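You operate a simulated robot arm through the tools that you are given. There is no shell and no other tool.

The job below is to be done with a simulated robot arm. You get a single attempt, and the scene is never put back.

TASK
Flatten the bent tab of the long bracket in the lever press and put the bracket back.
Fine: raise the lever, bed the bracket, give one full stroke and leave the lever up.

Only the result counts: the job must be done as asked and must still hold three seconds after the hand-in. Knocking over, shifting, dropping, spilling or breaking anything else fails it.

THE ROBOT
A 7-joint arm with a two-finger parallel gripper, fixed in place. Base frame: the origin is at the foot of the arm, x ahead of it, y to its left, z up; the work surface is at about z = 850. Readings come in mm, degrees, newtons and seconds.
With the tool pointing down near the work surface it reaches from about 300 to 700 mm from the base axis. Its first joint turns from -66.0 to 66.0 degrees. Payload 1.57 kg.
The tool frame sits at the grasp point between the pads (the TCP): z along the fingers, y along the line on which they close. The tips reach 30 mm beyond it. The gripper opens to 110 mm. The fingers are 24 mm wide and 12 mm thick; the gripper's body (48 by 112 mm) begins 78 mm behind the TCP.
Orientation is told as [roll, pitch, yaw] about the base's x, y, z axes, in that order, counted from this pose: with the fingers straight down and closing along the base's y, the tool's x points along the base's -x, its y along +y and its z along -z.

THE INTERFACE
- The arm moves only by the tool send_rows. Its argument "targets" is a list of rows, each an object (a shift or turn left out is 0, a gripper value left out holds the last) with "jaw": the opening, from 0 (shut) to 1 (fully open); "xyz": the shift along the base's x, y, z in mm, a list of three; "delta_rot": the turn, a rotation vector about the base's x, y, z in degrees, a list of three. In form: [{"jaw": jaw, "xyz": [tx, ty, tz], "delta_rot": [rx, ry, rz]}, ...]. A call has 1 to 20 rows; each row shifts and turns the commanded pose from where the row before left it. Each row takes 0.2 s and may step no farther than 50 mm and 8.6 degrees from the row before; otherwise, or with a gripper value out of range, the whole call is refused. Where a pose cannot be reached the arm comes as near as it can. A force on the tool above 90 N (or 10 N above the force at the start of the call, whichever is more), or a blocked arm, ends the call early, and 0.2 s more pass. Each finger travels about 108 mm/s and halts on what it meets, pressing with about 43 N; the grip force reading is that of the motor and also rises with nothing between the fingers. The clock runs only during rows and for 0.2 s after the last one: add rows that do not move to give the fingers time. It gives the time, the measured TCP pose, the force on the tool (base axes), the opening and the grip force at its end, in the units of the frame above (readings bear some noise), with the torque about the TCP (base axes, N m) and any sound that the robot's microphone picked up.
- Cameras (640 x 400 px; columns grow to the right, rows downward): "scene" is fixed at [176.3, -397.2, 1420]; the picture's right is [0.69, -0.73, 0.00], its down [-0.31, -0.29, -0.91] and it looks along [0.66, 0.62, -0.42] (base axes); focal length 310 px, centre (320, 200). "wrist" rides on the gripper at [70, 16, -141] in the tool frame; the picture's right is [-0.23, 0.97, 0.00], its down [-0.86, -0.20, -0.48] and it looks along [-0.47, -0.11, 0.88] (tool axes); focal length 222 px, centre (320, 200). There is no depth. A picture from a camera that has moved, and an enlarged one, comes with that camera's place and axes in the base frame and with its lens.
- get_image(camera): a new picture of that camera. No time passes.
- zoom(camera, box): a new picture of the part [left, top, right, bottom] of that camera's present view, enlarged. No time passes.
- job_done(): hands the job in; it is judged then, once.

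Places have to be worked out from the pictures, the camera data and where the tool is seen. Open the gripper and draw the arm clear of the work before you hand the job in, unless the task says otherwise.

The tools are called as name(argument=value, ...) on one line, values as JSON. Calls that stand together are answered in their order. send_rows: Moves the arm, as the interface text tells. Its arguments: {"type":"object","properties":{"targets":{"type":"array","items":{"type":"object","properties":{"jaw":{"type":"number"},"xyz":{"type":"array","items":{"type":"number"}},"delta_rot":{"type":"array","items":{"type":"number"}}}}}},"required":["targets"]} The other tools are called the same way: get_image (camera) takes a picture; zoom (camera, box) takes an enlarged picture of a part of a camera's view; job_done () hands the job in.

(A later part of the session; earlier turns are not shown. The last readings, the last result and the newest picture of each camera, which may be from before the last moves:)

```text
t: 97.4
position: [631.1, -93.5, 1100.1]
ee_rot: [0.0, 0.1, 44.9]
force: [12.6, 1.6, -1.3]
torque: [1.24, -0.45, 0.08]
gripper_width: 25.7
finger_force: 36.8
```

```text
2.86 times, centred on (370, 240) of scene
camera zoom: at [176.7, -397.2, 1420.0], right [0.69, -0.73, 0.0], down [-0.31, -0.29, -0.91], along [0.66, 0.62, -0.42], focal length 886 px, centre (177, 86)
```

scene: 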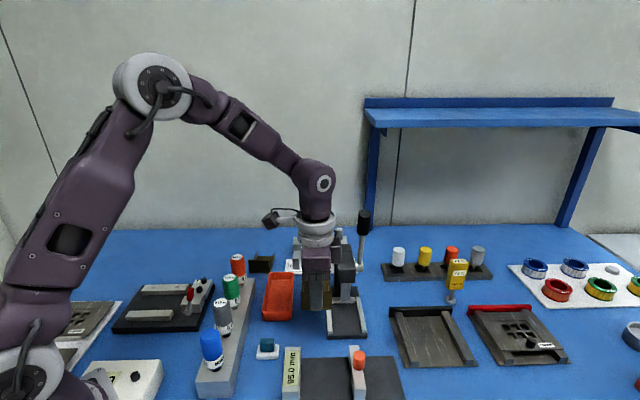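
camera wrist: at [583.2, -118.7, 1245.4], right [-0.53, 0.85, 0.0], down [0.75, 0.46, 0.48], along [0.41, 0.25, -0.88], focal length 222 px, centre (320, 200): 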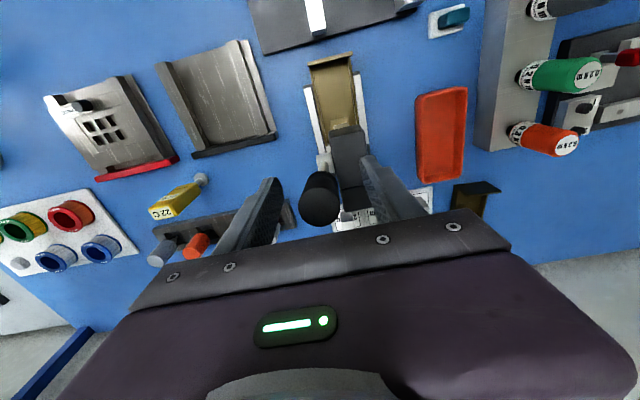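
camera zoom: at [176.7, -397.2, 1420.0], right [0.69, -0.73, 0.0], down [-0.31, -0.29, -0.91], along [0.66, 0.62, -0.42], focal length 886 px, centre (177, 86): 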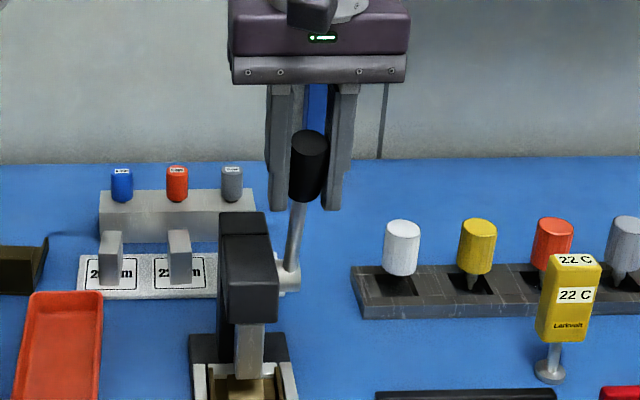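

The lever follows with about 10 N. I continue down the arc.

send_rows(targets=[{"xyz": [-2.8, -2.8, -1.6]}, {"xyz": [-2.8, -2.8, -1.6]}, {"xyz": [-2.7, -2.7, -1.8]}, {"xyz": [-2.7, -2.7, -1.9]}, {"xyz": [-2.6, -2.6, -2.1]}, {"xyz": [-2.6, -2.6, -2.2]}, {"xyz": [-2.5, -2.5, -2.3]}, {"xyz": [-2.5, -2.5, -2.4]}, {"xyz": [0, 0, 0]}])

zoom(camera="scene", box=[310, 190, 430, 350])

```text
t: 99.4
position: [608.7, -116.2, 1083.7]
ee_rot: [-0.1, 0.1, 44.9]
force: [-4.9, -3.6, 23.7]
torque: [1.17, -0.39, 0.26]
gripper_width: 25.4
finger_force: 36.5
```

```text
2.50 times, centred on (370, 270) of scene
camera zoom: at [175.6, -397.3, 1420.1], right [0.69, -0.73, 0.0], down [-0.31, -0.29, -0.91], along [0.66, 0.62, -0.42], focal length 775 px, centre (195, 25)
```

zoom: 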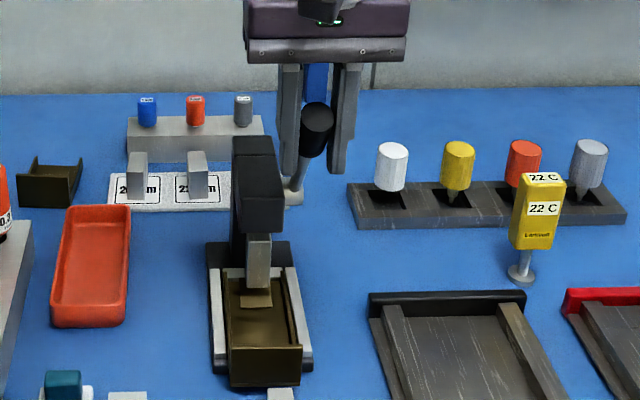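

All is moving well, though the grip is pressing a little inward along the lever. I correct outward by 1 mm and continue down.

send_rows(targets=[{"xyz": [-0.5, -0.5, 0.9]}, {"xyz": [-2.4, -2.4, -2.5]}, {"xyz": [-2.4, -2.4, -2.6]}, {"xyz": [-2.3, -2.3, -2.8]}, {"xyz": [-2.2, -2.2, -2.8]}, {"xyz": [-2.1, -2.1, -3.0]}, {"xyz": [-2.1, -2.1, -3.1]}, {"xyz": [-1.9, -1.9, -3.2]}, {"xyz": [-1.9, -1.9, -3.3]}, {"xyz": [0, 0, 0]}])

zoom(camera="scene", box=[310, 190, 430, 350])

```text
t: 101.6
position: [590.7, -133.9, 1062.5]
ee_rot: [-0.1, 0.0, 44.9]
force: [-0.7, -7.0, 18.6]
torque: [1.34, -0.61, 0.21]
gripper_width: 25.9
finger_force: 37.6
```

```text
2.50 times, centred on (370, 270) of scene
camera zoom: at [175.9, -397.4, 1420.0], right [0.69, -0.73, 0.0], down [-0.31, -0.29, -0.91], along [0.66, 0.62, -0.42], focal length 775 px, centre (195, 25)
```

zoom: 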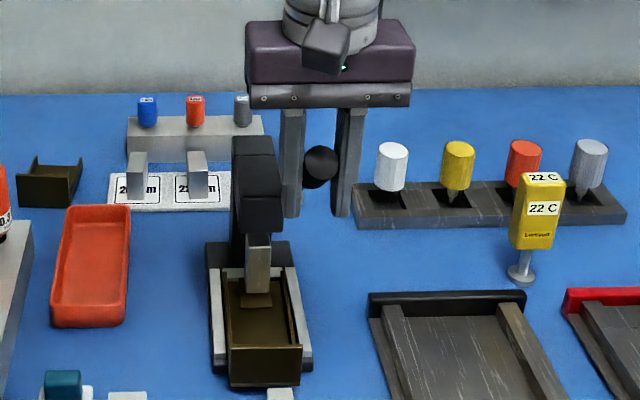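

The lever is at about 38° with no slip. I continue down; the ram should soon meet the tab.

send_rows(targets=[{"xyz": [-1.6, -1.6, -2.0]}, {"xyz": [-1.5, -1.5, -2.4]}, {"xyz": [-1.3, -1.3, -2.7]}, {"xyz": [-1.3, -1.3, -2.7]}, {"xyz": [-1.2, -1.2, -2.7]}, {"xyz": [-1.2, -1.2, -2.8]}, {"xyz": [0, 0, 0]}])

zoom(camera="scene", box=[310, 190, 430, 350])

```text
t: 103.2
position: [583.0, -141.5, 1046.5]
ee_rot: [0.0, 0.0, 44.8]
force: [-7.2, -11.7, 18.3]
torque: [1.44, -0.2, 0.69]
gripper_width: 25.5
finger_force: 36.6
```

```text
2.50 times, centred on (370, 270) of scene
camera zoom: at [175.7, -397.5, 1420.0], right [0.69, -0.73, 0.0], down [-0.31, -0.29, -0.91], along [0.66, 0.62, -0.42], focal length 775 px, centre (195, 25)
```

zoom: 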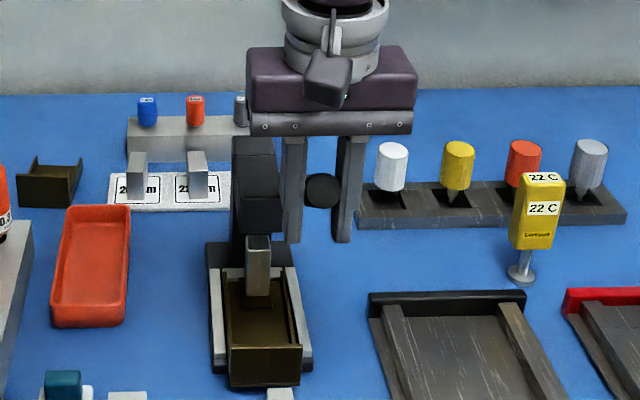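

The ram is now close to the tab, and the lever force is still only about 9 N. I continue.

send_rows(targets=[{"xyz": [-1.2, -1.2, -2.8]}, {"xyz": [-1.1, -1.1, -2.9]}, {"xyz": [-1.0, -1.0, -2.9]}, {"xyz": [-1.0, -1.0, -3.0]}, {"xyz": [-0.9, -0.9, -3.0]}, {"xyz": [-0.9, -0.9, -3.0]}, {"xyz": [0, 0, 0]}])

zoom(camera="scene", box=[310, 210, 430, 350])

```text
t: 104.8
position: [576.6, -148.2, 1028.0]
ee_rot: [0.3, 0.2, 44.9]
force: [-31.5, -4.6, 16.9]
torque: [-0.12, -1.21, -0.35]
gripper_width: 25.3
finger_force: 36.7
```

```text
2.86 times, centred on (370, 280) of scene
camera zoom: at [175.0, -397.3, 1420.1], right [0.69, -0.73, 0.0], down [-0.31, -0.29, -0.91], along [0.66, 0.62, -0.42], focal length 886 px, centre (177, -29)
```

zoom: 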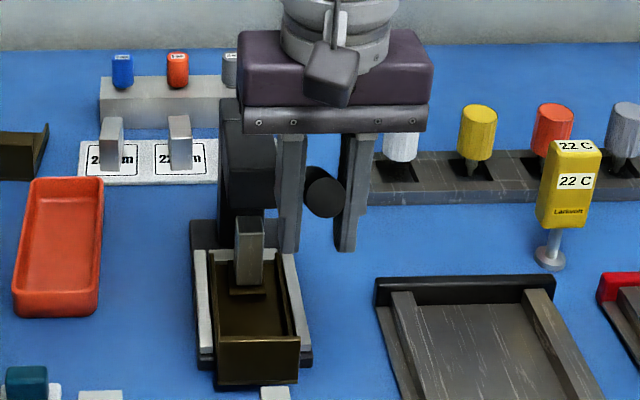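

The lever is at about 20° and the ram is now on the tab. I correct the sideways and radial offset and keep pressing down.

send_rows(targets=[{"xyz": [-1.7, -0.3, 0]}, {"xyz": [-0.8, -0.8, -3.1]}, {"xyz": [-0.8, -0.8, -3.1]}, {"xyz": [-0.7, -0.7, -3.1]}, {"xyz": [-0.7, -0.7, -3.1]}, {"xyz": [0, 0, 0]}])

zoom(camera="scene", box=[310, 210, 430, 350])

```text
t: 106.2
position: [573.1, -151.3, 1015.7]
ee_rot: [-0.1, -0.1, 45.0]
force: [-3.2, -3.2, 11.3]
torque: [1.25, -0.42, 0.75]
gripper_width: 25.3
finger_force: 36.8
```

```text
2.86 times, centred on (370, 280) of scene
camera zoom: at [176.0, -397.3, 1420.0], right [0.69, -0.73, 0.0], down [-0.31, -0.29, -0.91], along [0.66, 0.62, -0.42], focal length 886 px, centre (177, -29)
```

zoom: 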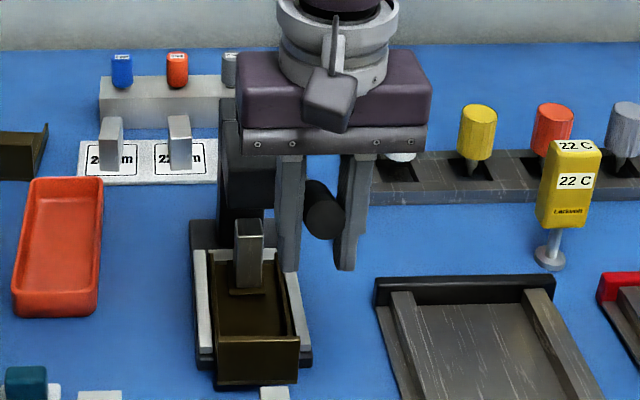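

Low force still, lever at about 14°. I continue the stroke.

send_rows(targets=[{"xyz": [-0.6, -0.6, -3.2]}, {"xyz": [-0.5, -0.5, -3.2]}, {"xyz": [-0.4, -0.4, -3.2]}, {"xyz": [-0.3, -0.3, -3.2]}, {"xyz": [0, 0, 0]}])

zoom(camera="scene", box=[310, 230, 410, 350])

```text
t: 107.4
position: [570.3, -153.5, 1002.6]
ee_rot: [0.1, 0.0, 45.1]
force: [-1.3, -8.1, 12.5]
torque: [0.63, 0.04, 0.82]
gripper_width: 25.4
finger_force: 36.9
```

```text
3.33 times, centred on (360, 290) of scene
camera zoom: at [176.0, -397.4, 1420.0], right [0.69, -0.73, 0.0], down [-0.31, -0.29, -0.91], along [0.66, 0.62, -0.42], focal length 1033 px, centre (187, -100)
```

zoom: 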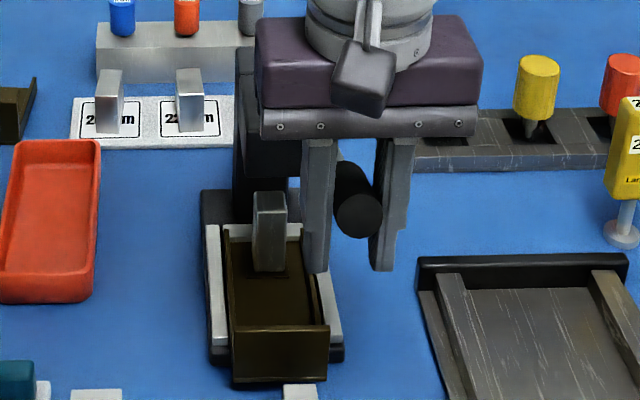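

The lever is at about 8° and the tab is nearly flat under the ram. I carry on to the bottom of the stroke.

send_rows(targets=[{"xyz": [-0.2, -0.2, -3.2]}, {"xyz": [-0.1, -0.1, -3.2]}, {"xyz": [0, 0, -3.2]}, {"xyz": [0, 0, 0]}])

zoom(camera="scene", box=[310, 230, 410, 350])

```text
t: 108.4
position: [571.1, -153.0, 995.5]
ee_rot: [-0.5, -0.2, 45.0]
force: [6.5, -7.3, 49.6]
torque: [0.26, 0.38, 0.93]
gripper_width: 25.4
finger_force: 37.0
```

```text
3.33 times, centred on (360, 290) of scene
camera zoom: at [175.6, -397.2, 1420.1], right [0.69, -0.73, 0.0], down [-0.31, -0.29, -0.91], along [0.66, 0.62, -0.42], focal length 1033 px, centre (187, -100)
```

zoom: 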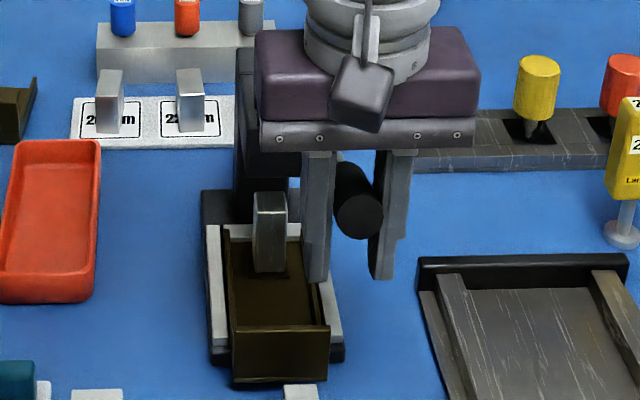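

The upward force rose to 50 N and the pads appear to be slipping on the knob, so more force is needed than the friction grip gives. I release the knob, so I can press from above with closed fingers.

send_rows(targets=[{"xyz": [0, 0, 2]}, {"jaw": 0.6}, {"jaw": 0.6}, {"jaw": 0.6}])

zoom(camera="scene", box=[310, 230, 410, 350])

get_image(camera="wrist")

```text
t: 109.4
position: [570.2, -153.3, 994.3]
ee_rot: [0.1, 0.0, 44.8]
force: [-0.3, 0.0, 0.0]
torque: [-0.02, 0.0, -0.01]
gripper_width: 65.9
finger_force: 0.0
```

```text
3.33 times, centred on (360, 290) of scene
camera zoom: at [176.3, -397.2, 1420.0], right [0.69, -0.73, 0.0], down [-0.31, -0.29, -0.91], along [0.66, 0.62, -0.42], focal length 1033 px, centre (187, -100)
```

zoom: 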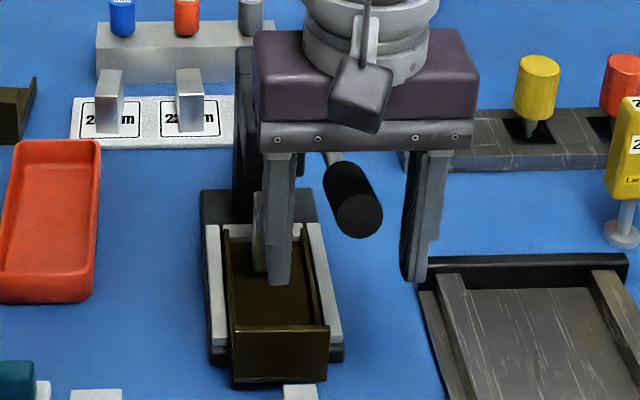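

```text
taken
camera wrist: at [509.5, -190.3, 1136.5], right [-0.53, 0.85, 0.0], down [0.75, 0.46, 0.48], along [0.41, 0.25, -0.88], focal length 222 px, centre (320, 200)
```

wrist: 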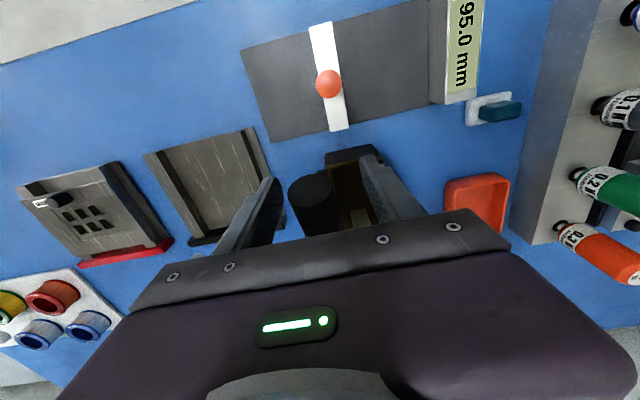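

The lever stays where it is. I measure its present angle from the two cameras.

zoom(camera="wrist", box=[270, 150, 390, 240])

zoom(camera="scene", box=[350, 270, 380, 310])

```text
4.44 times, centred on (330, 195) of wrist
camera zoom: at [509.5, -190.3, 1136.5], right [-0.53, 0.85, 0.0], down [0.75, 0.46, 0.48], along [0.41, 0.25, -0.88], focal length 987 px, centre (276, 222)
```

zoom: 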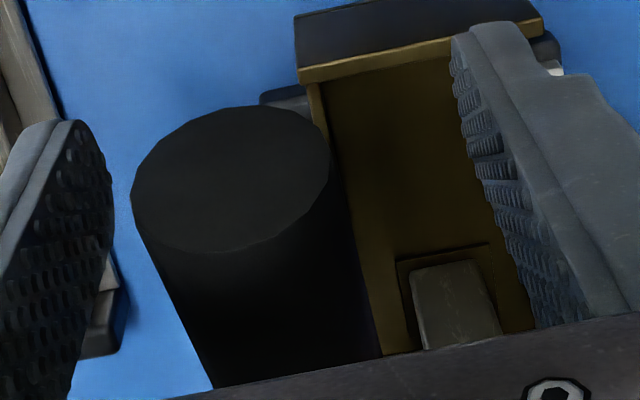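

```text
10.00 times, centred on (365, 290) of scene
camera zoom: at [176.3, -397.2, 1420.0], right [0.69, -0.73, 0.0], down [-0.31, -0.29, -0.91], along [0.66, 0.62, -0.42], focal length 3100 px, centre (-130, -700)
```

zoom: 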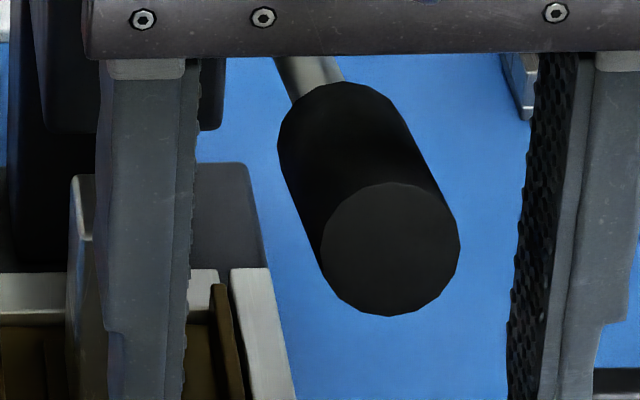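

Triangulating the knob end gives a lever angle of about 17° with the ram bottom at about z = 876. I rise above the knob, close the fingers, and will press straight down on its outer end.

send_rows(targets=[{"xyz": [0, 0, 25]}, {"xyz": [0, 0, 25]}, {"xyz": [0, 0, 25]}, {"xyz": [0, 0, 25]}, {"xyz": [-3, -3, 0], "jaw": 0.0}, {"xyz": [-3, -3, 0], "jaw": 0.0}, {"jaw": 0.0}, {"jaw": 0.0}])

zoom(camera="scene", box=[310, 210, 410, 350])

zoom(camera="scene", box=[325, 285, 370, 345])

get_image(camera="wrist")

```text
t: 111.2
position: [565.3, -158.3, 1095.5]
ee_rot: [0.0, 0.0, 44.9]
force: [0.3, -0.1, -0.3]
torque: [-0.01, 0.02, -0.01]
gripper_width: 0.1
finger_force: 20.8
```

```text
2.86 times, centred on (360, 280) of scene
camera zoom: at [176.3, -397.2, 1420.0], right [0.69, -0.73, 0.0], down [-0.31, -0.29, -0.91], along [0.66, 0.62, -0.42], focal length 886 px, centre (206, -29)
```

zoom: 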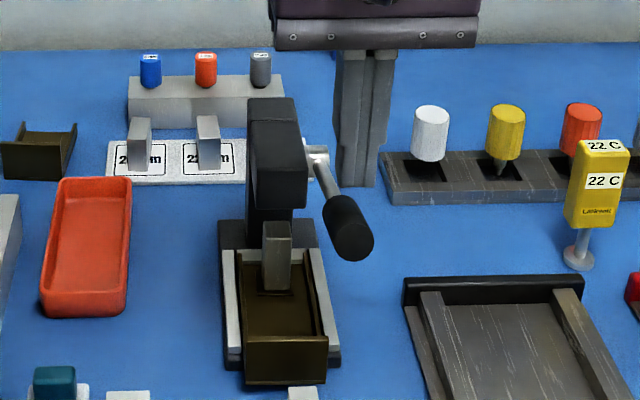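

```text
6.67 times, centred on (348, 315) of scene
camera zoom: at [176.3, -397.2, 1420.0], right [0.69, -0.73, 0.0], down [-0.31, -0.29, -0.91], along [0.66, 0.62, -0.42], focal length 2067 px, centre (137, -567)
```

zoom: 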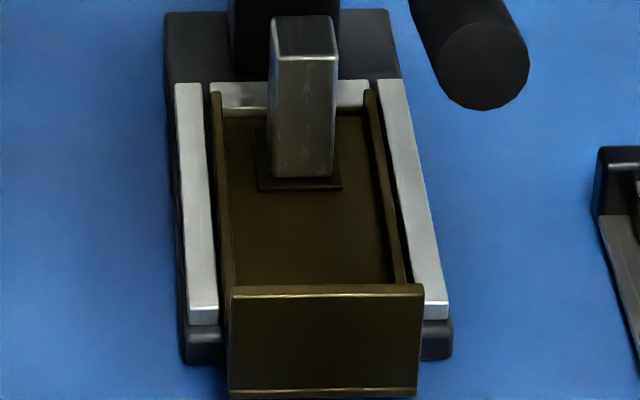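

```text
taken
camera wrist: at [505.1, -195.5, 1236.2], right [-0.53, 0.85, 0.0], down [0.75, 0.46, 0.48], along [0.41, 0.25, -0.88], focal length 222 px, centre (320, 200)
```

wrist: 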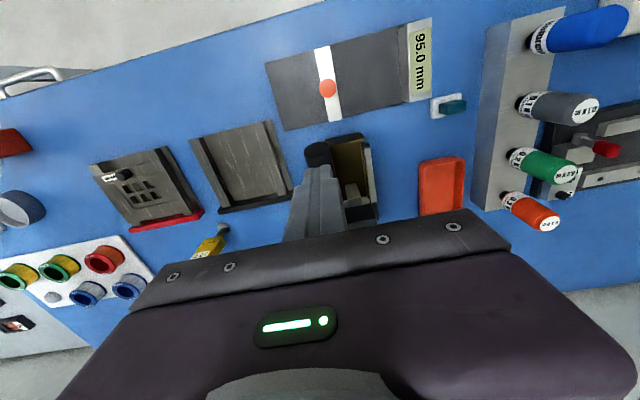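

The tab now looks almost flat under the ram. I zoom closer to judge before pressing on.

zoom(camera="scene", box=[333, 292, 363, 320])

zoom(camera="wrist", box=[320, 130, 390, 230])

```text
14.29 times, centred on (348, 306) of scene
camera zoom: at [176.3, -397.2, 1420.0], right [0.69, -0.73, 0.0], down [-0.31, -0.29, -0.91], along [0.66, 0.62, -0.42], focal length 4428 px, centre (-80, -1314)
```

zoom: 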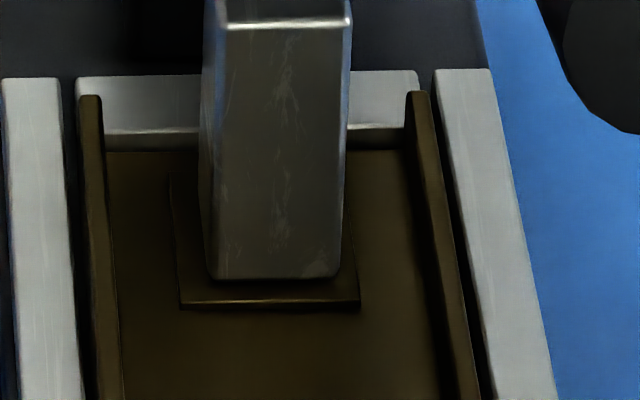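

```text
4.00 times, centred on (355, 180) of wrist
camera zoom: at [505.1, -195.5, 1236.2], right [-0.53, 0.85, 0.0], down [0.75, 0.46, 0.48], along [0.41, 0.25, -0.88], focal length 888 px, centre (180, 280)
```

zoom: 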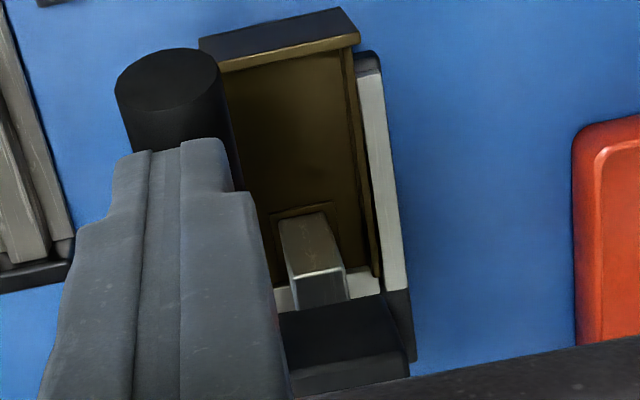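

The tab looks flat now, with the ram resting on it. To be sure of a full stroke I press down firmly on the knob with the closed fingers.

send_rows(targets=[{"xyz": [0, 0, -8]}, {"xyz": [0, 0, -8]}, {"xyz": [0, 0, -3]}, {"xyz": [0, 0, 0]}])

send_rows(targets=[{"xyz": [0, 0, -2]}, {"xyz": [0, 0, -2]}, {"xyz": [0, 0, 0]}])

zoom(camera="scene", box=[310, 210, 410, 350])

```text
t: 112.2
position: [564.6, -157.2, 1076.0]
ee_rot: [0.0, 0.0, 44.9]
force: [-0.7, 0.3, 0.4]
torque: [0.01, 0.0, 0.01]
gripper_width: 0.1
finger_force: 21.5
```

```text
t: 113.0
position: [565.3, -158.2, 1072.1]
ee_rot: [0.0, 0.0, 44.9]
force: [0.4, 1.6, -0.4]
torque: [0.01, 0.01, 0.01]
gripper_width: 0.0
finger_force: 21.6
```

```text
2.86 times, centred on (360, 280) of scene
camera zoom: at [176.3, -397.2, 1420.0], right [0.69, -0.73, 0.0], down [-0.31, -0.29, -0.91], along [0.66, 0.62, -0.42], focal length 886 px, centre (206, -29)
```

zoom: 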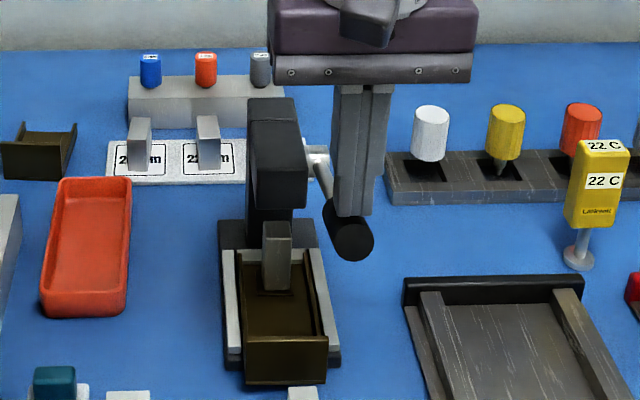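

No contact yet at z = 1072; I continue downward in small steps.

send_rows(targets=[{"xyz": [0, 0, -2]}, {"xyz": [0, 0, -2]}, {"xyz": [0, 0, -2]}, {"xyz": [0, 0, 0]}])

send_rows(targets=[{"xyz": [0, 0, -2]}, {"xyz": [0, 0, -2]}, {"xyz": [0, 0, 0]}])

zoom(camera="scene", box=[310, 210, 410, 350])

```text
t: 114.0
position: [564.4, -159.2, 1068.7]
ee_rot: [-0.2, 0.0, 44.9]
force: [-18.1, 1.5, 50.8]
torque: [-0.34, 0.83, -0.1]
gripper_width: 0.0
finger_force: 21.3
```

```text
t: 114.7
position: [563.9, -157.8, 1069.8]
ee_rot: [-0.4, 0.0, 44.9]
force: [-16.2, 8.8, 27.0]
torque: [0.02, 0.64, -0.14]
gripper_width: 0.2
finger_force: 21.7
stopped in row 3: the force on the tool passed its limit at 91 N (the readings are from after the stop); the commanded pose is now the measured one
```

```text
2.86 times, centred on (360, 280) of scene
camera zoom: at [175.3, -396.8, 1420.3], right [0.69, -0.73, 0.0], down [-0.31, -0.29, -0.91], along [0.66, 0.62, -0.42], focal length 886 px, centre (206, -29)
```

zoom: 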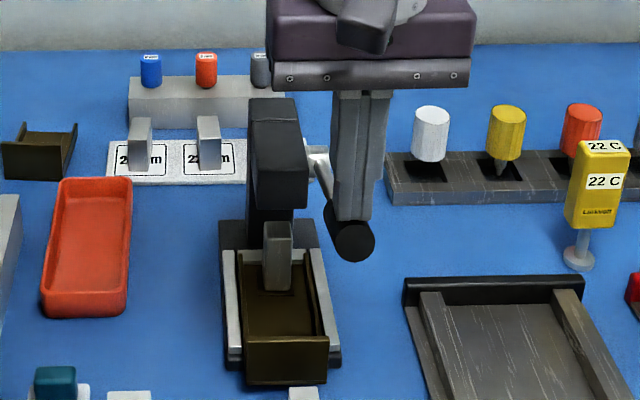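

At 91 N the knob did not budge further, so the lever is on its bottom stop and the full stroke is done. Now I rise, open the fingers and straddle the knob again to raise the lever.

send_rows(targets=[{"xyz": [0, 0, 10]}, {"xyz": [0, 0, 20]}, {"xyz": [4, 4, 5], "jaw": 0.6}, {"xyz": [4, 4, 0], "jaw": 0.6}, {"xyz": [3, 2, 0], "jaw": 0.6}, {"xyz": [0, 0, -20]}, {"xyz": [0, 0, -20]}, {"xyz": [0, 0, -20]}, {"xyz": [0, 0, -20]}, {"xyz": [0, 0, -10]}, {"xyz": [0, 0, 0]}])

zoom(camera="scene", box=[310, 210, 410, 350])

get_image(camera="wrist")

```text
t: 117.1
position: [577.5, -147.9, 1010.5]
ee_rot: [-0.5, -0.1, 44.8]
force: [-0.6, -0.4, 0.4]
torque: [-0.02, -0.05, 0.03]
gripper_width: 66.0
finger_force: 0.0
```

```text
2.86 times, centred on (360, 280) of scene
camera zoom: at [176.3, -397.2, 1420.0], right [0.69, -0.73, 0.0], down [-0.31, -0.29, -0.91], along [0.66, 0.62, -0.42], focal length 886 px, centre (206, -29)
```

zoom: 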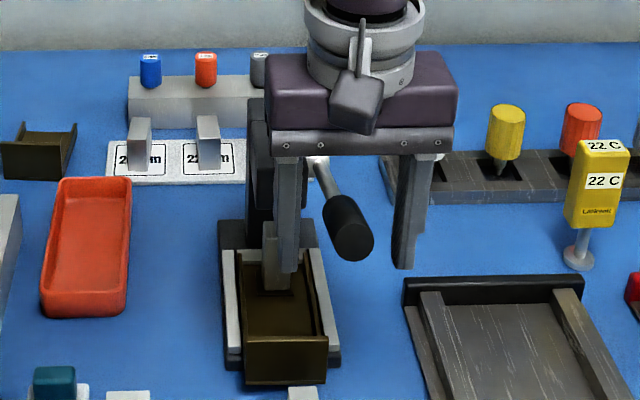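

```text
taken
camera wrist: at [517.2, -184.8, 1152.4], right [-0.53, 0.85, -0.01], down [0.74, 0.46, 0.48], along [0.41, 0.25, -0.88], focal length 222 px, centre (320, 200)
```

wrist: 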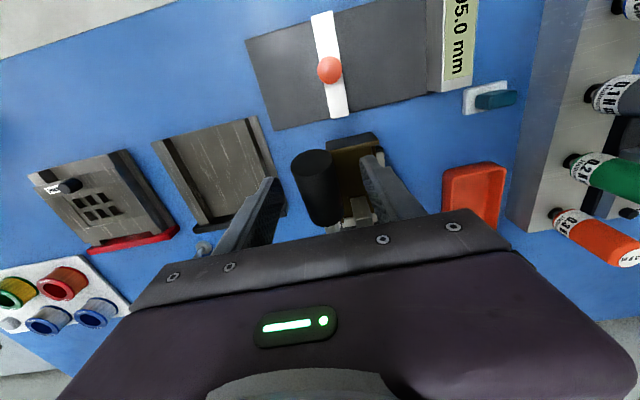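

The knob is between the fingers. I close on it and start raising.

send_rows(targets=[{"jaw": 0.3, "delta_rot": [0.4, 0.1, 0]}, {"jaw": 0.0}, {"jaw": 0.0}, {"jaw": 0.0}])

```text
t: 118.1
position: [577.2, -147.1, 1011.5]
ee_rot: [0.2, -0.4, 45.0]
force: [-13.3, 9.0, 2.3]
torque: [0.08, 0.12, 0.53]
gripper_width: 25.7
finger_force: 36.9
```

Gripped; I relieve the small side load and raise along the arc.

send_rows(targets=[{"xyz": [-0.8, 0.8, 0]}, {"xyz": [1.1, 1.1, 6.0]}, {"xyz": [1.3, 1.3, 5.9]}, {"xyz": [1.5, 1.5, 5.9]}, {"xyz": [1.8, 1.8, 5.7]}, {"xyz": [0, 0, 0]}])

zoom(camera="scene", box=[310, 210, 410, 350])

```text
t: 119.5
position: [582.8, -141.1, 1035.2]
ee_rot: [-0.1, -0.6, 45.1]
force: [24.4, 5.4, -21.8]
torque: [-0.5, 0.88, 0.55]
gripper_width: 25.7
finger_force: 36.6
```

```text
2.86 times, centred on (360, 280) of scene
camera zoom: at [177.5, -397.1, 1419.9], right [0.69, -0.73, 0.0], down [-0.31, -0.29, -0.91], along [0.66, 0.62, -0.43], focal length 886 px, centre (206, -29)
```

zoom: 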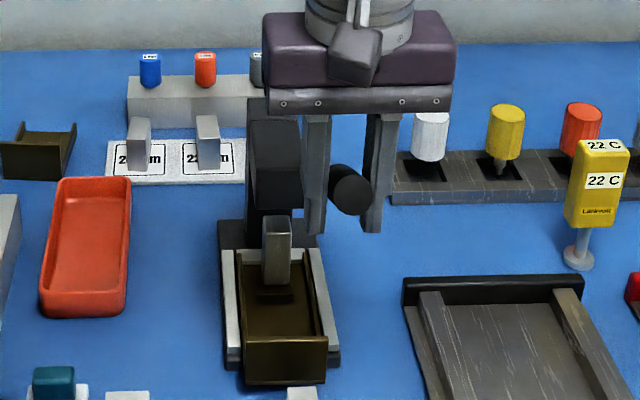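

The lever and ram are rising. I correct slightly inward and continue up the arc.

send_rows(targets=[{"xyz": [1.5, 0.5, 0]}, {"xyz": [2.0, 2.0, 5.6]}, {"xyz": [2.2, 2.2, 5.5]}, {"xyz": [2.3, 2.3, 5.3]}, {"xyz": [2.6, 2.6, 5.1]}, {"xyz": [0, 0, 0]}])

zoom(camera="scene", box=[310, 190, 410, 350])

```text
t: 120.9
position: [591.9, -132.0, 1056.6]
ee_rot: [0.1, -0.2, 45.0]
force: [-0.3, 9.5, -20.5]
torque: [-0.62, 1.03, 0.49]
gripper_width: 25.6
finger_force: 36.8
```

```text
2.50 times, centred on (360, 270) of scene
camera zoom: at [176.7, -397.0, 1420.0], right [0.69, -0.73, 0.0], down [-0.31, -0.29, -0.91], along [0.66, 0.62, -0.43], focal length 775 px, centre (220, 25)
```

zoom: 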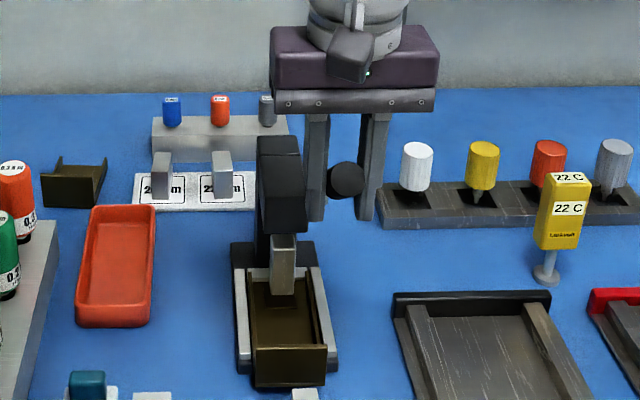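

Good progress. I continue up.

send_rows(targets=[{"xyz": [2.8, 2.8, 4.9]}, {"xyz": [2.9, 2.9, 4.7]}, {"xyz": [3.1, 3.1, 4.4]}, {"xyz": [3.2, 3.3, 4.3]}, {"xyz": [3.4, 3.5, 3.9]}, {"xyz": [3.5, 3.5, 3.8]}, {"xyz": [0, 0, 0]}])

zoom(camera="scene", box=[310, 190, 410, 350])

```text
t: 122.5
position: [611.5, -113.5, 1082.6]
ee_rot: [0.0, -0.2, 44.8]
force: [-6.2, 2.7, -14.6]
torque: [-0.43, 1.23, 0.56]
gripper_width: 25.9
finger_force: 37.7
```

```text
2.50 times, centred on (360, 270) of scene
camera zoom: at [176.4, -397.2, 1420.0], right [0.69, -0.73, 0.0], down [-0.31, -0.29, -0.91], along [0.66, 0.62, -0.42], focal length 775 px, centre (220, 25)
```

zoom: 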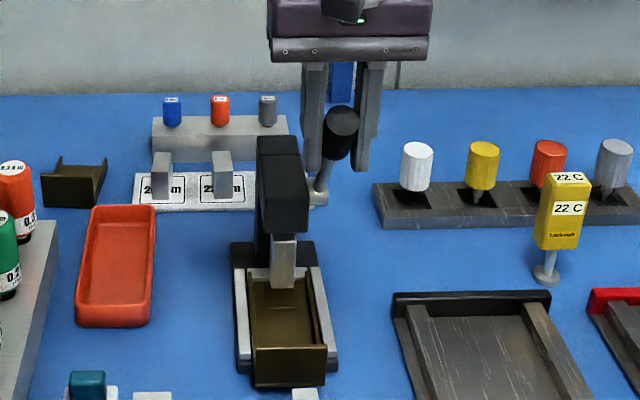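

The lever continues up and the tab stays flat. I carry on toward the upper stop.

send_rows(targets=[{"xyz": [3.7, 3.7, 3.4]}, {"xyz": [3.8, 3.8, 3.2]}, {"xyz": [4.0, 4.0, 2.9]}, {"xyz": [4.0, 4.0, 2.6]}, {"xyz": [4.1, 4.1, 2.3]}, {"xyz": [0, 0, 0]}])

zoom(camera="scene", box=[310, 170, 410, 330])

```text
t: 123.9
position: [630.1, -94.7, 1098.3]
ee_rot: [-0.1, -0.4, 44.9]
force: [-5.1, -9.3, -4.7]
torque: [-0.3, 1.42, 0.55]
gripper_width: 25.8
finger_force: 37.1
```

```text
2.50 times, centred on (360, 250) of scene
camera zoom: at [176.3, -397.5, 1419.9], right [0.69, -0.73, 0.0], down [-0.31, -0.29, -0.91], along [0.66, 0.62, -0.42], focal length 775 px, centre (220, 75)
```

zoom: 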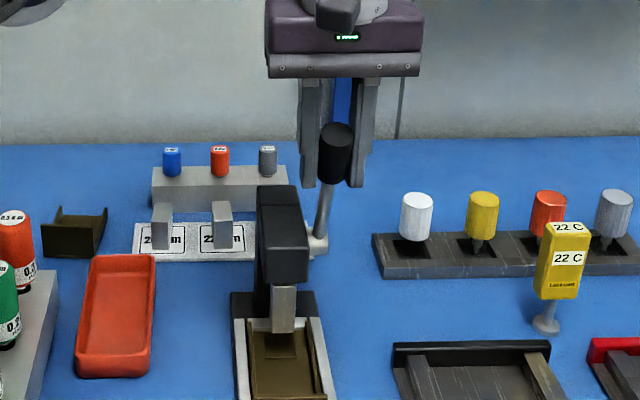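

Nearly there. Two more small steps along the arc.

send_rows(targets=[{"xyz": [4.2, 4.2, 2.0]}, {"xyz": [3.5, 3.5, 1.4]}, {"xyz": [2.5, 2.5, 0.6]}, {"xyz": [0, 0, 0]}])

zoom(camera="scene", box=[310, 170, 410, 330])

```text
t: 124.9
position: [640.1, -83.2, 1102.8]
ee_rot: [-0.2, -0.4, 44.9]
force: [-5.3, -14.4, 9.9]
torque: [-0.24, 1.58, 0.57]
gripper_width: 26.0
finger_force: 37.0
```

```text
2.50 times, centred on (360, 250) of scene
camera zoom: at [176.0, -397.6, 1419.9], right [0.69, -0.73, 0.0], down [-0.31, -0.29, -0.91], along [0.66, 0.62, -0.42], focal length 775 px, centre (220, 75)
```

zoom: 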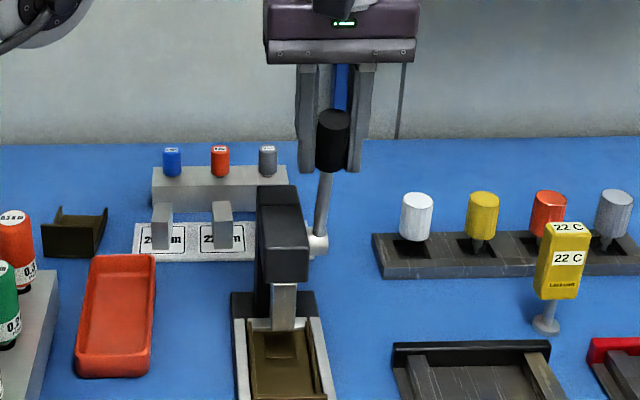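

The lever is close to its upper stop. I release, back away, close the fingers and push the knob from the front to seat it fully up.

send_rows(targets=[{"jaw": 0.6}, {"jaw": 0.6}, {"jaw": 0.6}, {"xyz": [-8, -8, 3]}, {"xyz": [-8, -8, 3]}, {"xyz": [-8, -8, 3]}, {"xyz": [-8, -8, 3]}, {"xyz": [-8, -8, 2]}, {"jaw": 0.0}, {"jaw": 0.0}, {"jaw": 0.0}, {}])

zoom(camera="scene", box=[310, 170, 410, 330])

```text
t: 127.5
position: [601.1, -124.5, 1117.0]
ee_rot: [-0.1, -0.3, 44.9]
force: [-0.4, -0.1, 0.0]
torque: [-0.02, 0.01, -0.02]
gripper_width: 0.1
finger_force: 21.6
```

```text
2.50 times, centred on (360, 250) of scene
camera zoom: at [176.3, -397.2, 1420.0], right [0.69, -0.73, 0.0], down [-0.31, -0.29, -0.91], along [0.66, 0.62, -0.42], focal length 775 px, centre (220, 75)
```

zoom: 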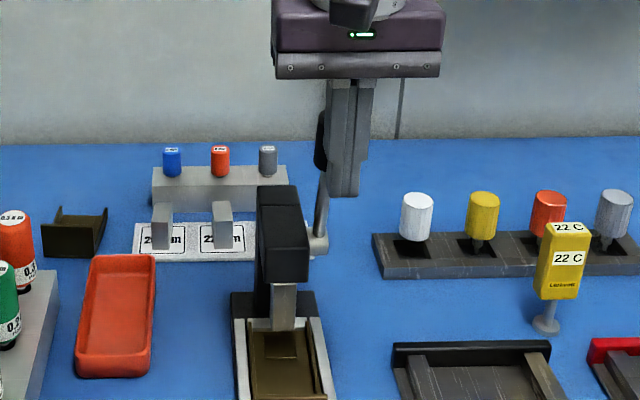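

I advance toward the knob and push gently until firm resistance.

send_rows(targets=[{"xyz": [6, 6, 0]}, {"xyz": [6, 6, 0]}, {"xyz": [4, 4, 0]}, {"xyz": [2, 2, 0]}, {"xyz": [2, 2, 0]}, {"xyz": [0, 0, 0]}])

send_rows(targets=[{"xyz": [2, 2, 0]}, {"xyz": [0, 0, 0]}])

send_rows(targets=[{"xyz": [2, 2, 0]}, {"xyz": [0, 0, 0]}])

```text
t: 128.9
position: [620.6, -104.7, 1116.9]
ee_rot: [-0.1, -0.3, 44.9]
force: [-0.1, -1.4, 1.4]
torque: [0.04, 0.0, 0.01]
gripper_width: 0.0
finger_force: 21.2
```

```text
t: 129.5
position: [623.6, -101.2, 1116.6]
ee_rot: [0.0, -0.4, 44.9]
force: [-0.8, -0.8, 0.5]
torque: [0.0, 0.0, 0.01]
gripper_width: 0.2
finger_force: 20.6
```

```text
t: 130.1
position: [623.1, -100.8, 1116.2]
ee_rot: [-0.2, -0.1, 44.8]
force: [-19.3, -8.6, 5.0]
torque: [0.19, -0.26, 0.14]
gripper_width: 0.0
finger_force: 20.6
```

Contact with about 20 N. One more push to confirm it does not yield.

send_rows(targets=[{"xyz": [2, 2, 0]}, {"xyz": [0, 0, 0]}])

send_rows(targets=[{"xyz": [-6, -6, 0]}, {"xyz": [-10, -10, 0]}, {"xyz": [-10, -10, 0]}, {"xyz": [-10, -10, 0]}, {"xyz": [0, 0, 0]}])

zoom(camera="scene", box=[310, 170, 410, 330])

zoom(camera="scene", box=[320, 285, 375, 350])

```text
t: 130.7
position: [624.6, -101.5, 1116.3]
ee_rot: [0.2, 0.2, 44.7]
force: [-41.8, -31.8, -1.6]
torque: [0.39, -0.55, 0.2]
gripper_width: 0.1
finger_force: 21.8
```

```text
t: 131.9
position: [590.2, -137.4, 1115.8]
ee_rot: [-0.2, -0.6, 44.9]
force: [0.0, -0.8, 0.6]
torque: [-0.01, 0.02, 0.01]
gripper_width: 0.1
finger_force: 21.3
```

```text
2.50 times, centred on (360, 250) of scene
camera zoom: at [176.3, -397.2, 1420.0], right [0.69, -0.73, 0.0], down [-0.31, -0.29, -0.91], along [0.66, 0.62, -0.42], focal length 775 px, centre (220, 75)
```

zoom: 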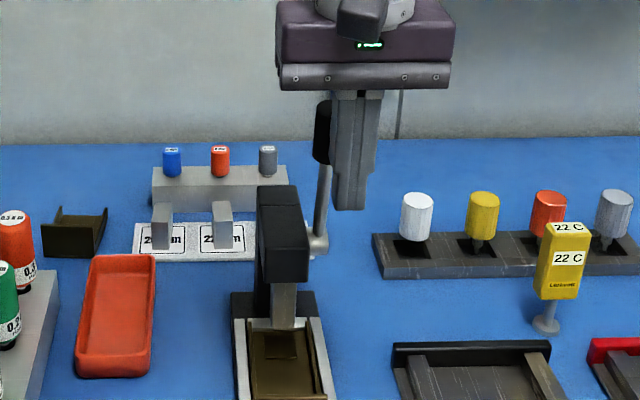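

```text
6.15 times, centred on (348, 318) of scene
camera zoom: at [176.3, -397.2, 1420.0], right [0.69, -0.73, 0.0], down [-0.31, -0.29, -0.91], along [0.66, 0.62, -0.42], focal length 1908 px, centre (151, -523)
```

zoom: 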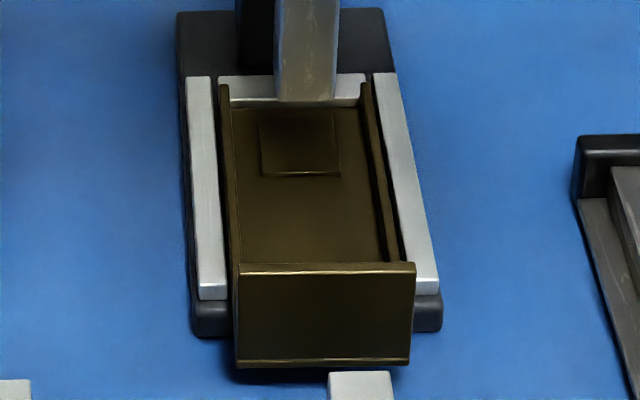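

The tab is now flat, the ram is fully up and the lever is up. I rotate back to -45° and position above the bracket's wall to pick it up.

send_rows(targets=[{"xyz": [-3.2, 1.8, 0], "delta_rot": [0, 0, -8.25], "jaw": 0.25}, {"xyz": [-3.2, 1.8, 0], "delta_rot": [0, 0, -8.25]}, {"xyz": [-3.2, 1.8, 0], "delta_rot": [0, 0, -8.25]}, {"xyz": [-3.2, 1.8, 0], "delta_rot": [0, 0, -8.25]}, {"xyz": [-3.2, 1.8, 0], "delta_rot": [0, 0, -8.25]}, {"xyz": [-3.2, 1.8, 0], "delta_rot": [0, 0, -8.25]}, {"xyz": [-3.2, 1.8, 0], "delta_rot": [0, 0, -8.25]}, {"xyz": [-3.2, 1.8, 0], "delta_rot": [0, 0, -8.25]}, {"xyz": [-3.2, 1.8, 0], "delta_rot": [0, 0, -8.25]}, {"xyz": [-3.2, 1.8, 0], "delta_rot": [0, 0, -8.25]}, {"xyz": [-2.7, 1.4, 0], "delta_rot": [0, 0, -8.25]}, {"xyz": [0, 0, 0]}])

get_image(camera="wrist")

zoom(camera="wrist", box=[300, 60, 440, 170])

```text
t: 134.5
position: [555.9, -113.6, 1114.8]
ee_rot: [0.0, -0.3, -46.1]
force: [1.3, 0.4, -0.2]
torque: [0.02, 0.0, 0.03]
gripper_width: 27.6
finger_force: 0.1
```

```text
taken
camera wrist: at [520.2, -51.3, 1256.7], right [0.86, 0.51, 0.0], down [0.45, -0.75, 0.48], along [0.25, -0.41, -0.88], focal length 222 px, centre (320, 200)
```

wrist: 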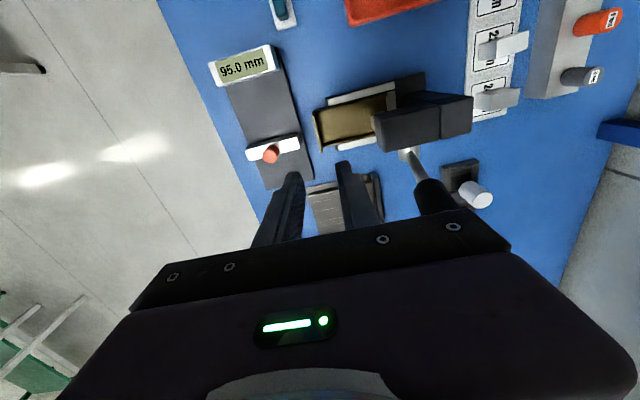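

```text
3.64 times, centred on (370, 115) of wrist
camera zoom: at [520.2, -51.3, 1256.7], right [0.86, 0.51, 0.0], down [0.45, -0.75, 0.48], along [0.25, -0.41, -0.88], focal length 808 px, centre (138, 509)
```

zoom: 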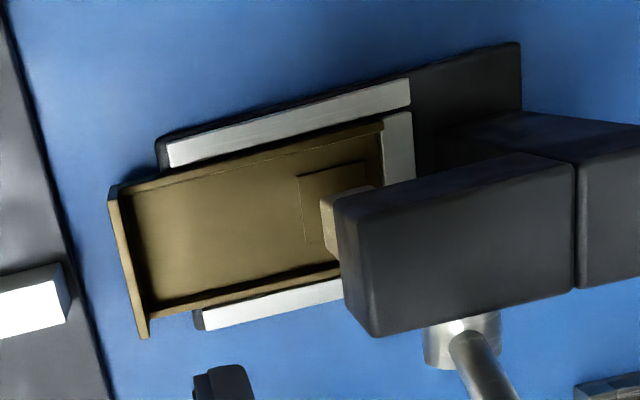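

The tab is flush with the floor now. The wall centre comes out near (555, -117), so I correct and descend partway, then re-check the alignment.

send_rows(targets=[{"xyz": [-0.5, -3.6, 0]}, {"xyz": [0, 0, -30]}, {"xyz": [0, 0, -30]}, {"xyz": [0, 0, -30]}, {"xyz": [0, 0, -30]}, {"xyz": [0, 0, -30]}, {"xyz": [0, 0, 0]}])

zoom(camera="wrist", box=[220, 80, 420, 240])

zoom(camera="scene", box=[310, 260, 400, 360])

```text
t: 136.1
position: [552.8, -117.1, 965.4]
ee_rot: [0.1, -0.2, -46.0]
force: [-0.3, -0.4, -0.3]
torque: [-0.05, -0.02, -0.03]
gripper_width: 27.6
finger_force: 0.0
```

```text
2.50 times, centred on (320, 160) of wrist
camera zoom: at [517.4, -55.0, 1105.3], right [0.86, 0.52, 0.0], down [0.45, -0.75, 0.48], along [0.25, -0.41, -0.88], focal length 555 px, centre (320, 300)
```

zoom: 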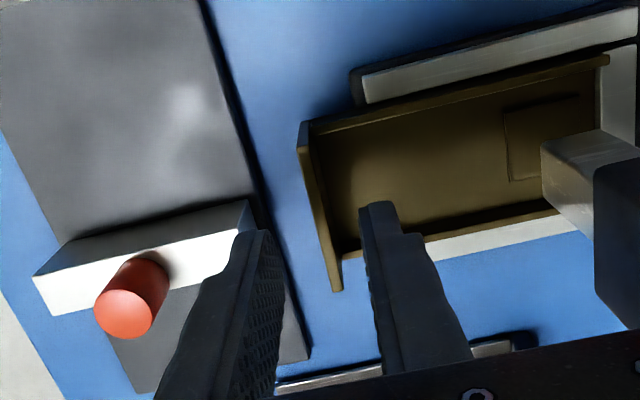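

```text
4.00 times, centred on (355, 310) of scene
camera zoom: at [176.3, -397.2, 1420.0], right [0.69, -0.73, 0.0], down [-0.31, -0.29, -0.91], along [0.66, 0.62, -0.42], focal length 1240 px, centre (180, -240)
```

zoom: 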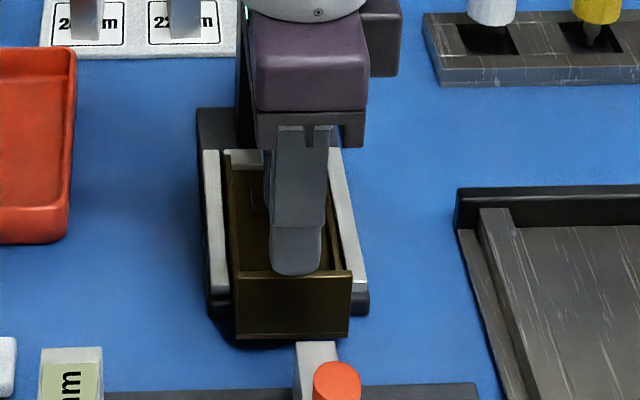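

The wall centre is about 1–2 mm off the TCP. I make that correction and descend astride the wall.

send_rows(targets=[{"xyz": [2.0, -0.6, 0]}, {"xyz": [0, 0, -20]}, {"xyz": [0, 0, -20]}, {"xyz": [0, 0, -15]}, {"xyz": [0, 0, -8]}, {"xyz": [0, 0, 0]}])

zoom(camera="wrist", box=[260, 100, 400, 240])

zoom(camera="scene", box=[310, 260, 400, 360])

```text
t: 137.5
position: [556.8, -117.9, 902.2]
ee_rot: [-0.1, -0.3, -45.8]
force: [-0.6, 0.3, -0.1]
torque: [-0.01, 0.0, -0.02]
gripper_width: 27.3
finger_force: 0.1
```

```text
2.86 times, centred on (330, 170) of wrist
camera zoom: at [520.1, -56.4, 1043.5], right [0.86, 0.52, 0.0], down [0.45, -0.75, 0.48], along [0.25, -0.41, -0.88], focal length 635 px, centre (291, 286)
```

zoom: 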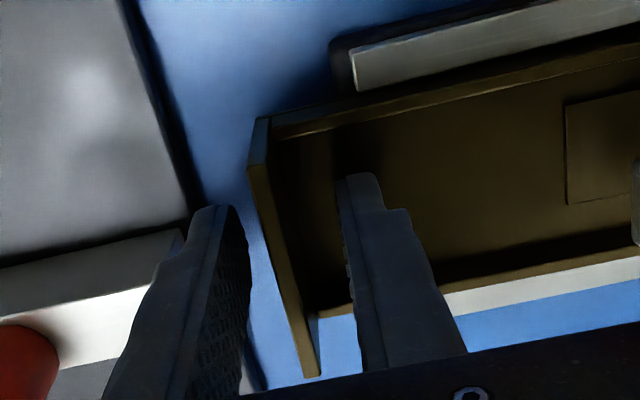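

```text
4.00 times, centred on (355, 310) of scene
camera zoom: at [176.3, -397.2, 1420.0], right [0.69, -0.73, 0.0], down [-0.31, -0.29, -0.91], along [0.66, 0.62, -0.42], focal length 1240 px, centre (180, -240)
```

zoom: 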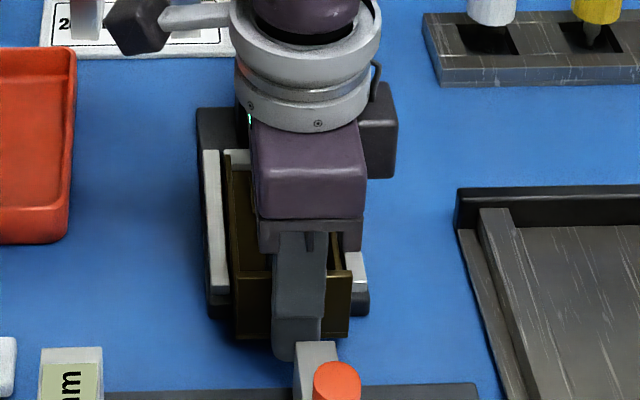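

The wall sits between the fingers. I close on it with some settling time.

send_rows(targets=[{"xyz": [-0.5, -0.5, -1]}, {"jaw": 0.1}, {"jaw": 0.0}, {"jaw": 0.0}, {"jaw": 0.0}, {"jaw": 0.0}])

send_rows(targets=[{"xyz": [0, 0, 1]}, {"xyz": [0, 0, 1]}, {"xyz": [0, 0, 1]}, {"xyz": [0, 0, 0]}])

zoom(camera="wrist", box=[260, 80, 480, 240])

zoom(camera="scene", box=[320, 285, 375, 350])

```text
t: 138.9
position: [556.3, -119.9, 901.0]
ee_rot: [-0.1, -0.2, -45.9]
force: [-8.5, -8.8, 3.8]
torque: [-0.01, 0.0, 0.22]
gripper_width: 4.5
finger_force: 25.4
```

```text
t: 139.9
position: [554.4, -118.9, 904.8]
ee_rot: [-0.1, -0.3, -45.8]
force: [-6.5, -7.7, -4.7]
torque: [-0.67, 0.47, 0.12]
gripper_width: 5.0
finger_force: 25.0
```

```text
2.50 times, centred on (370, 160) of wrist
camera zoom: at [519.0, -56.4, 1045.9], right [0.86, 0.52, 0.0], down [0.45, -0.75, 0.48], along [0.25, -0.41, -0.88], focal length 555 px, centre (195, 300)
```

zoom: 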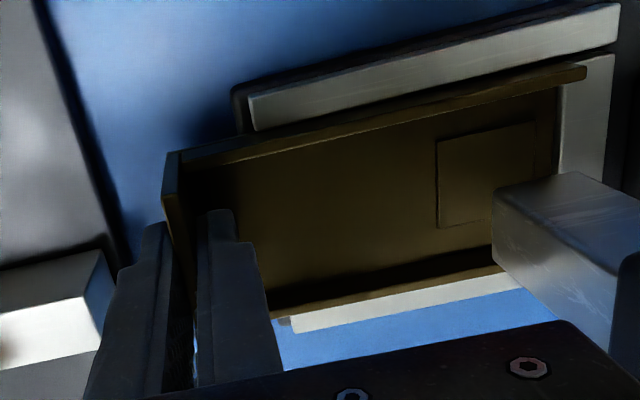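

```text
6.15 times, centred on (348, 318) of scene
camera zoom: at [176.2, -397.4, 1420.0], right [0.69, -0.73, 0.0], down [-0.31, -0.29, -0.91], along [0.66, 0.62, -0.42], focal length 1908 px, centre (151, -523)
```

zoom: 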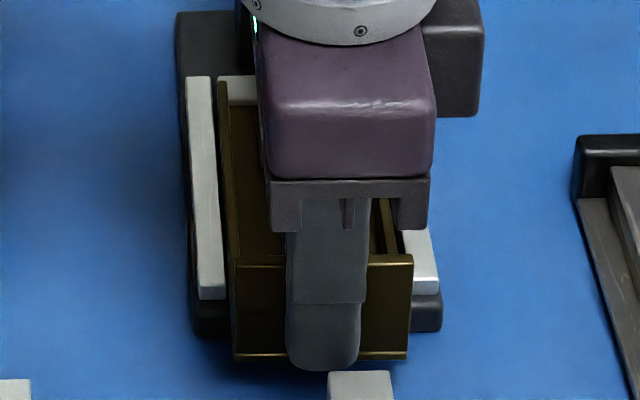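

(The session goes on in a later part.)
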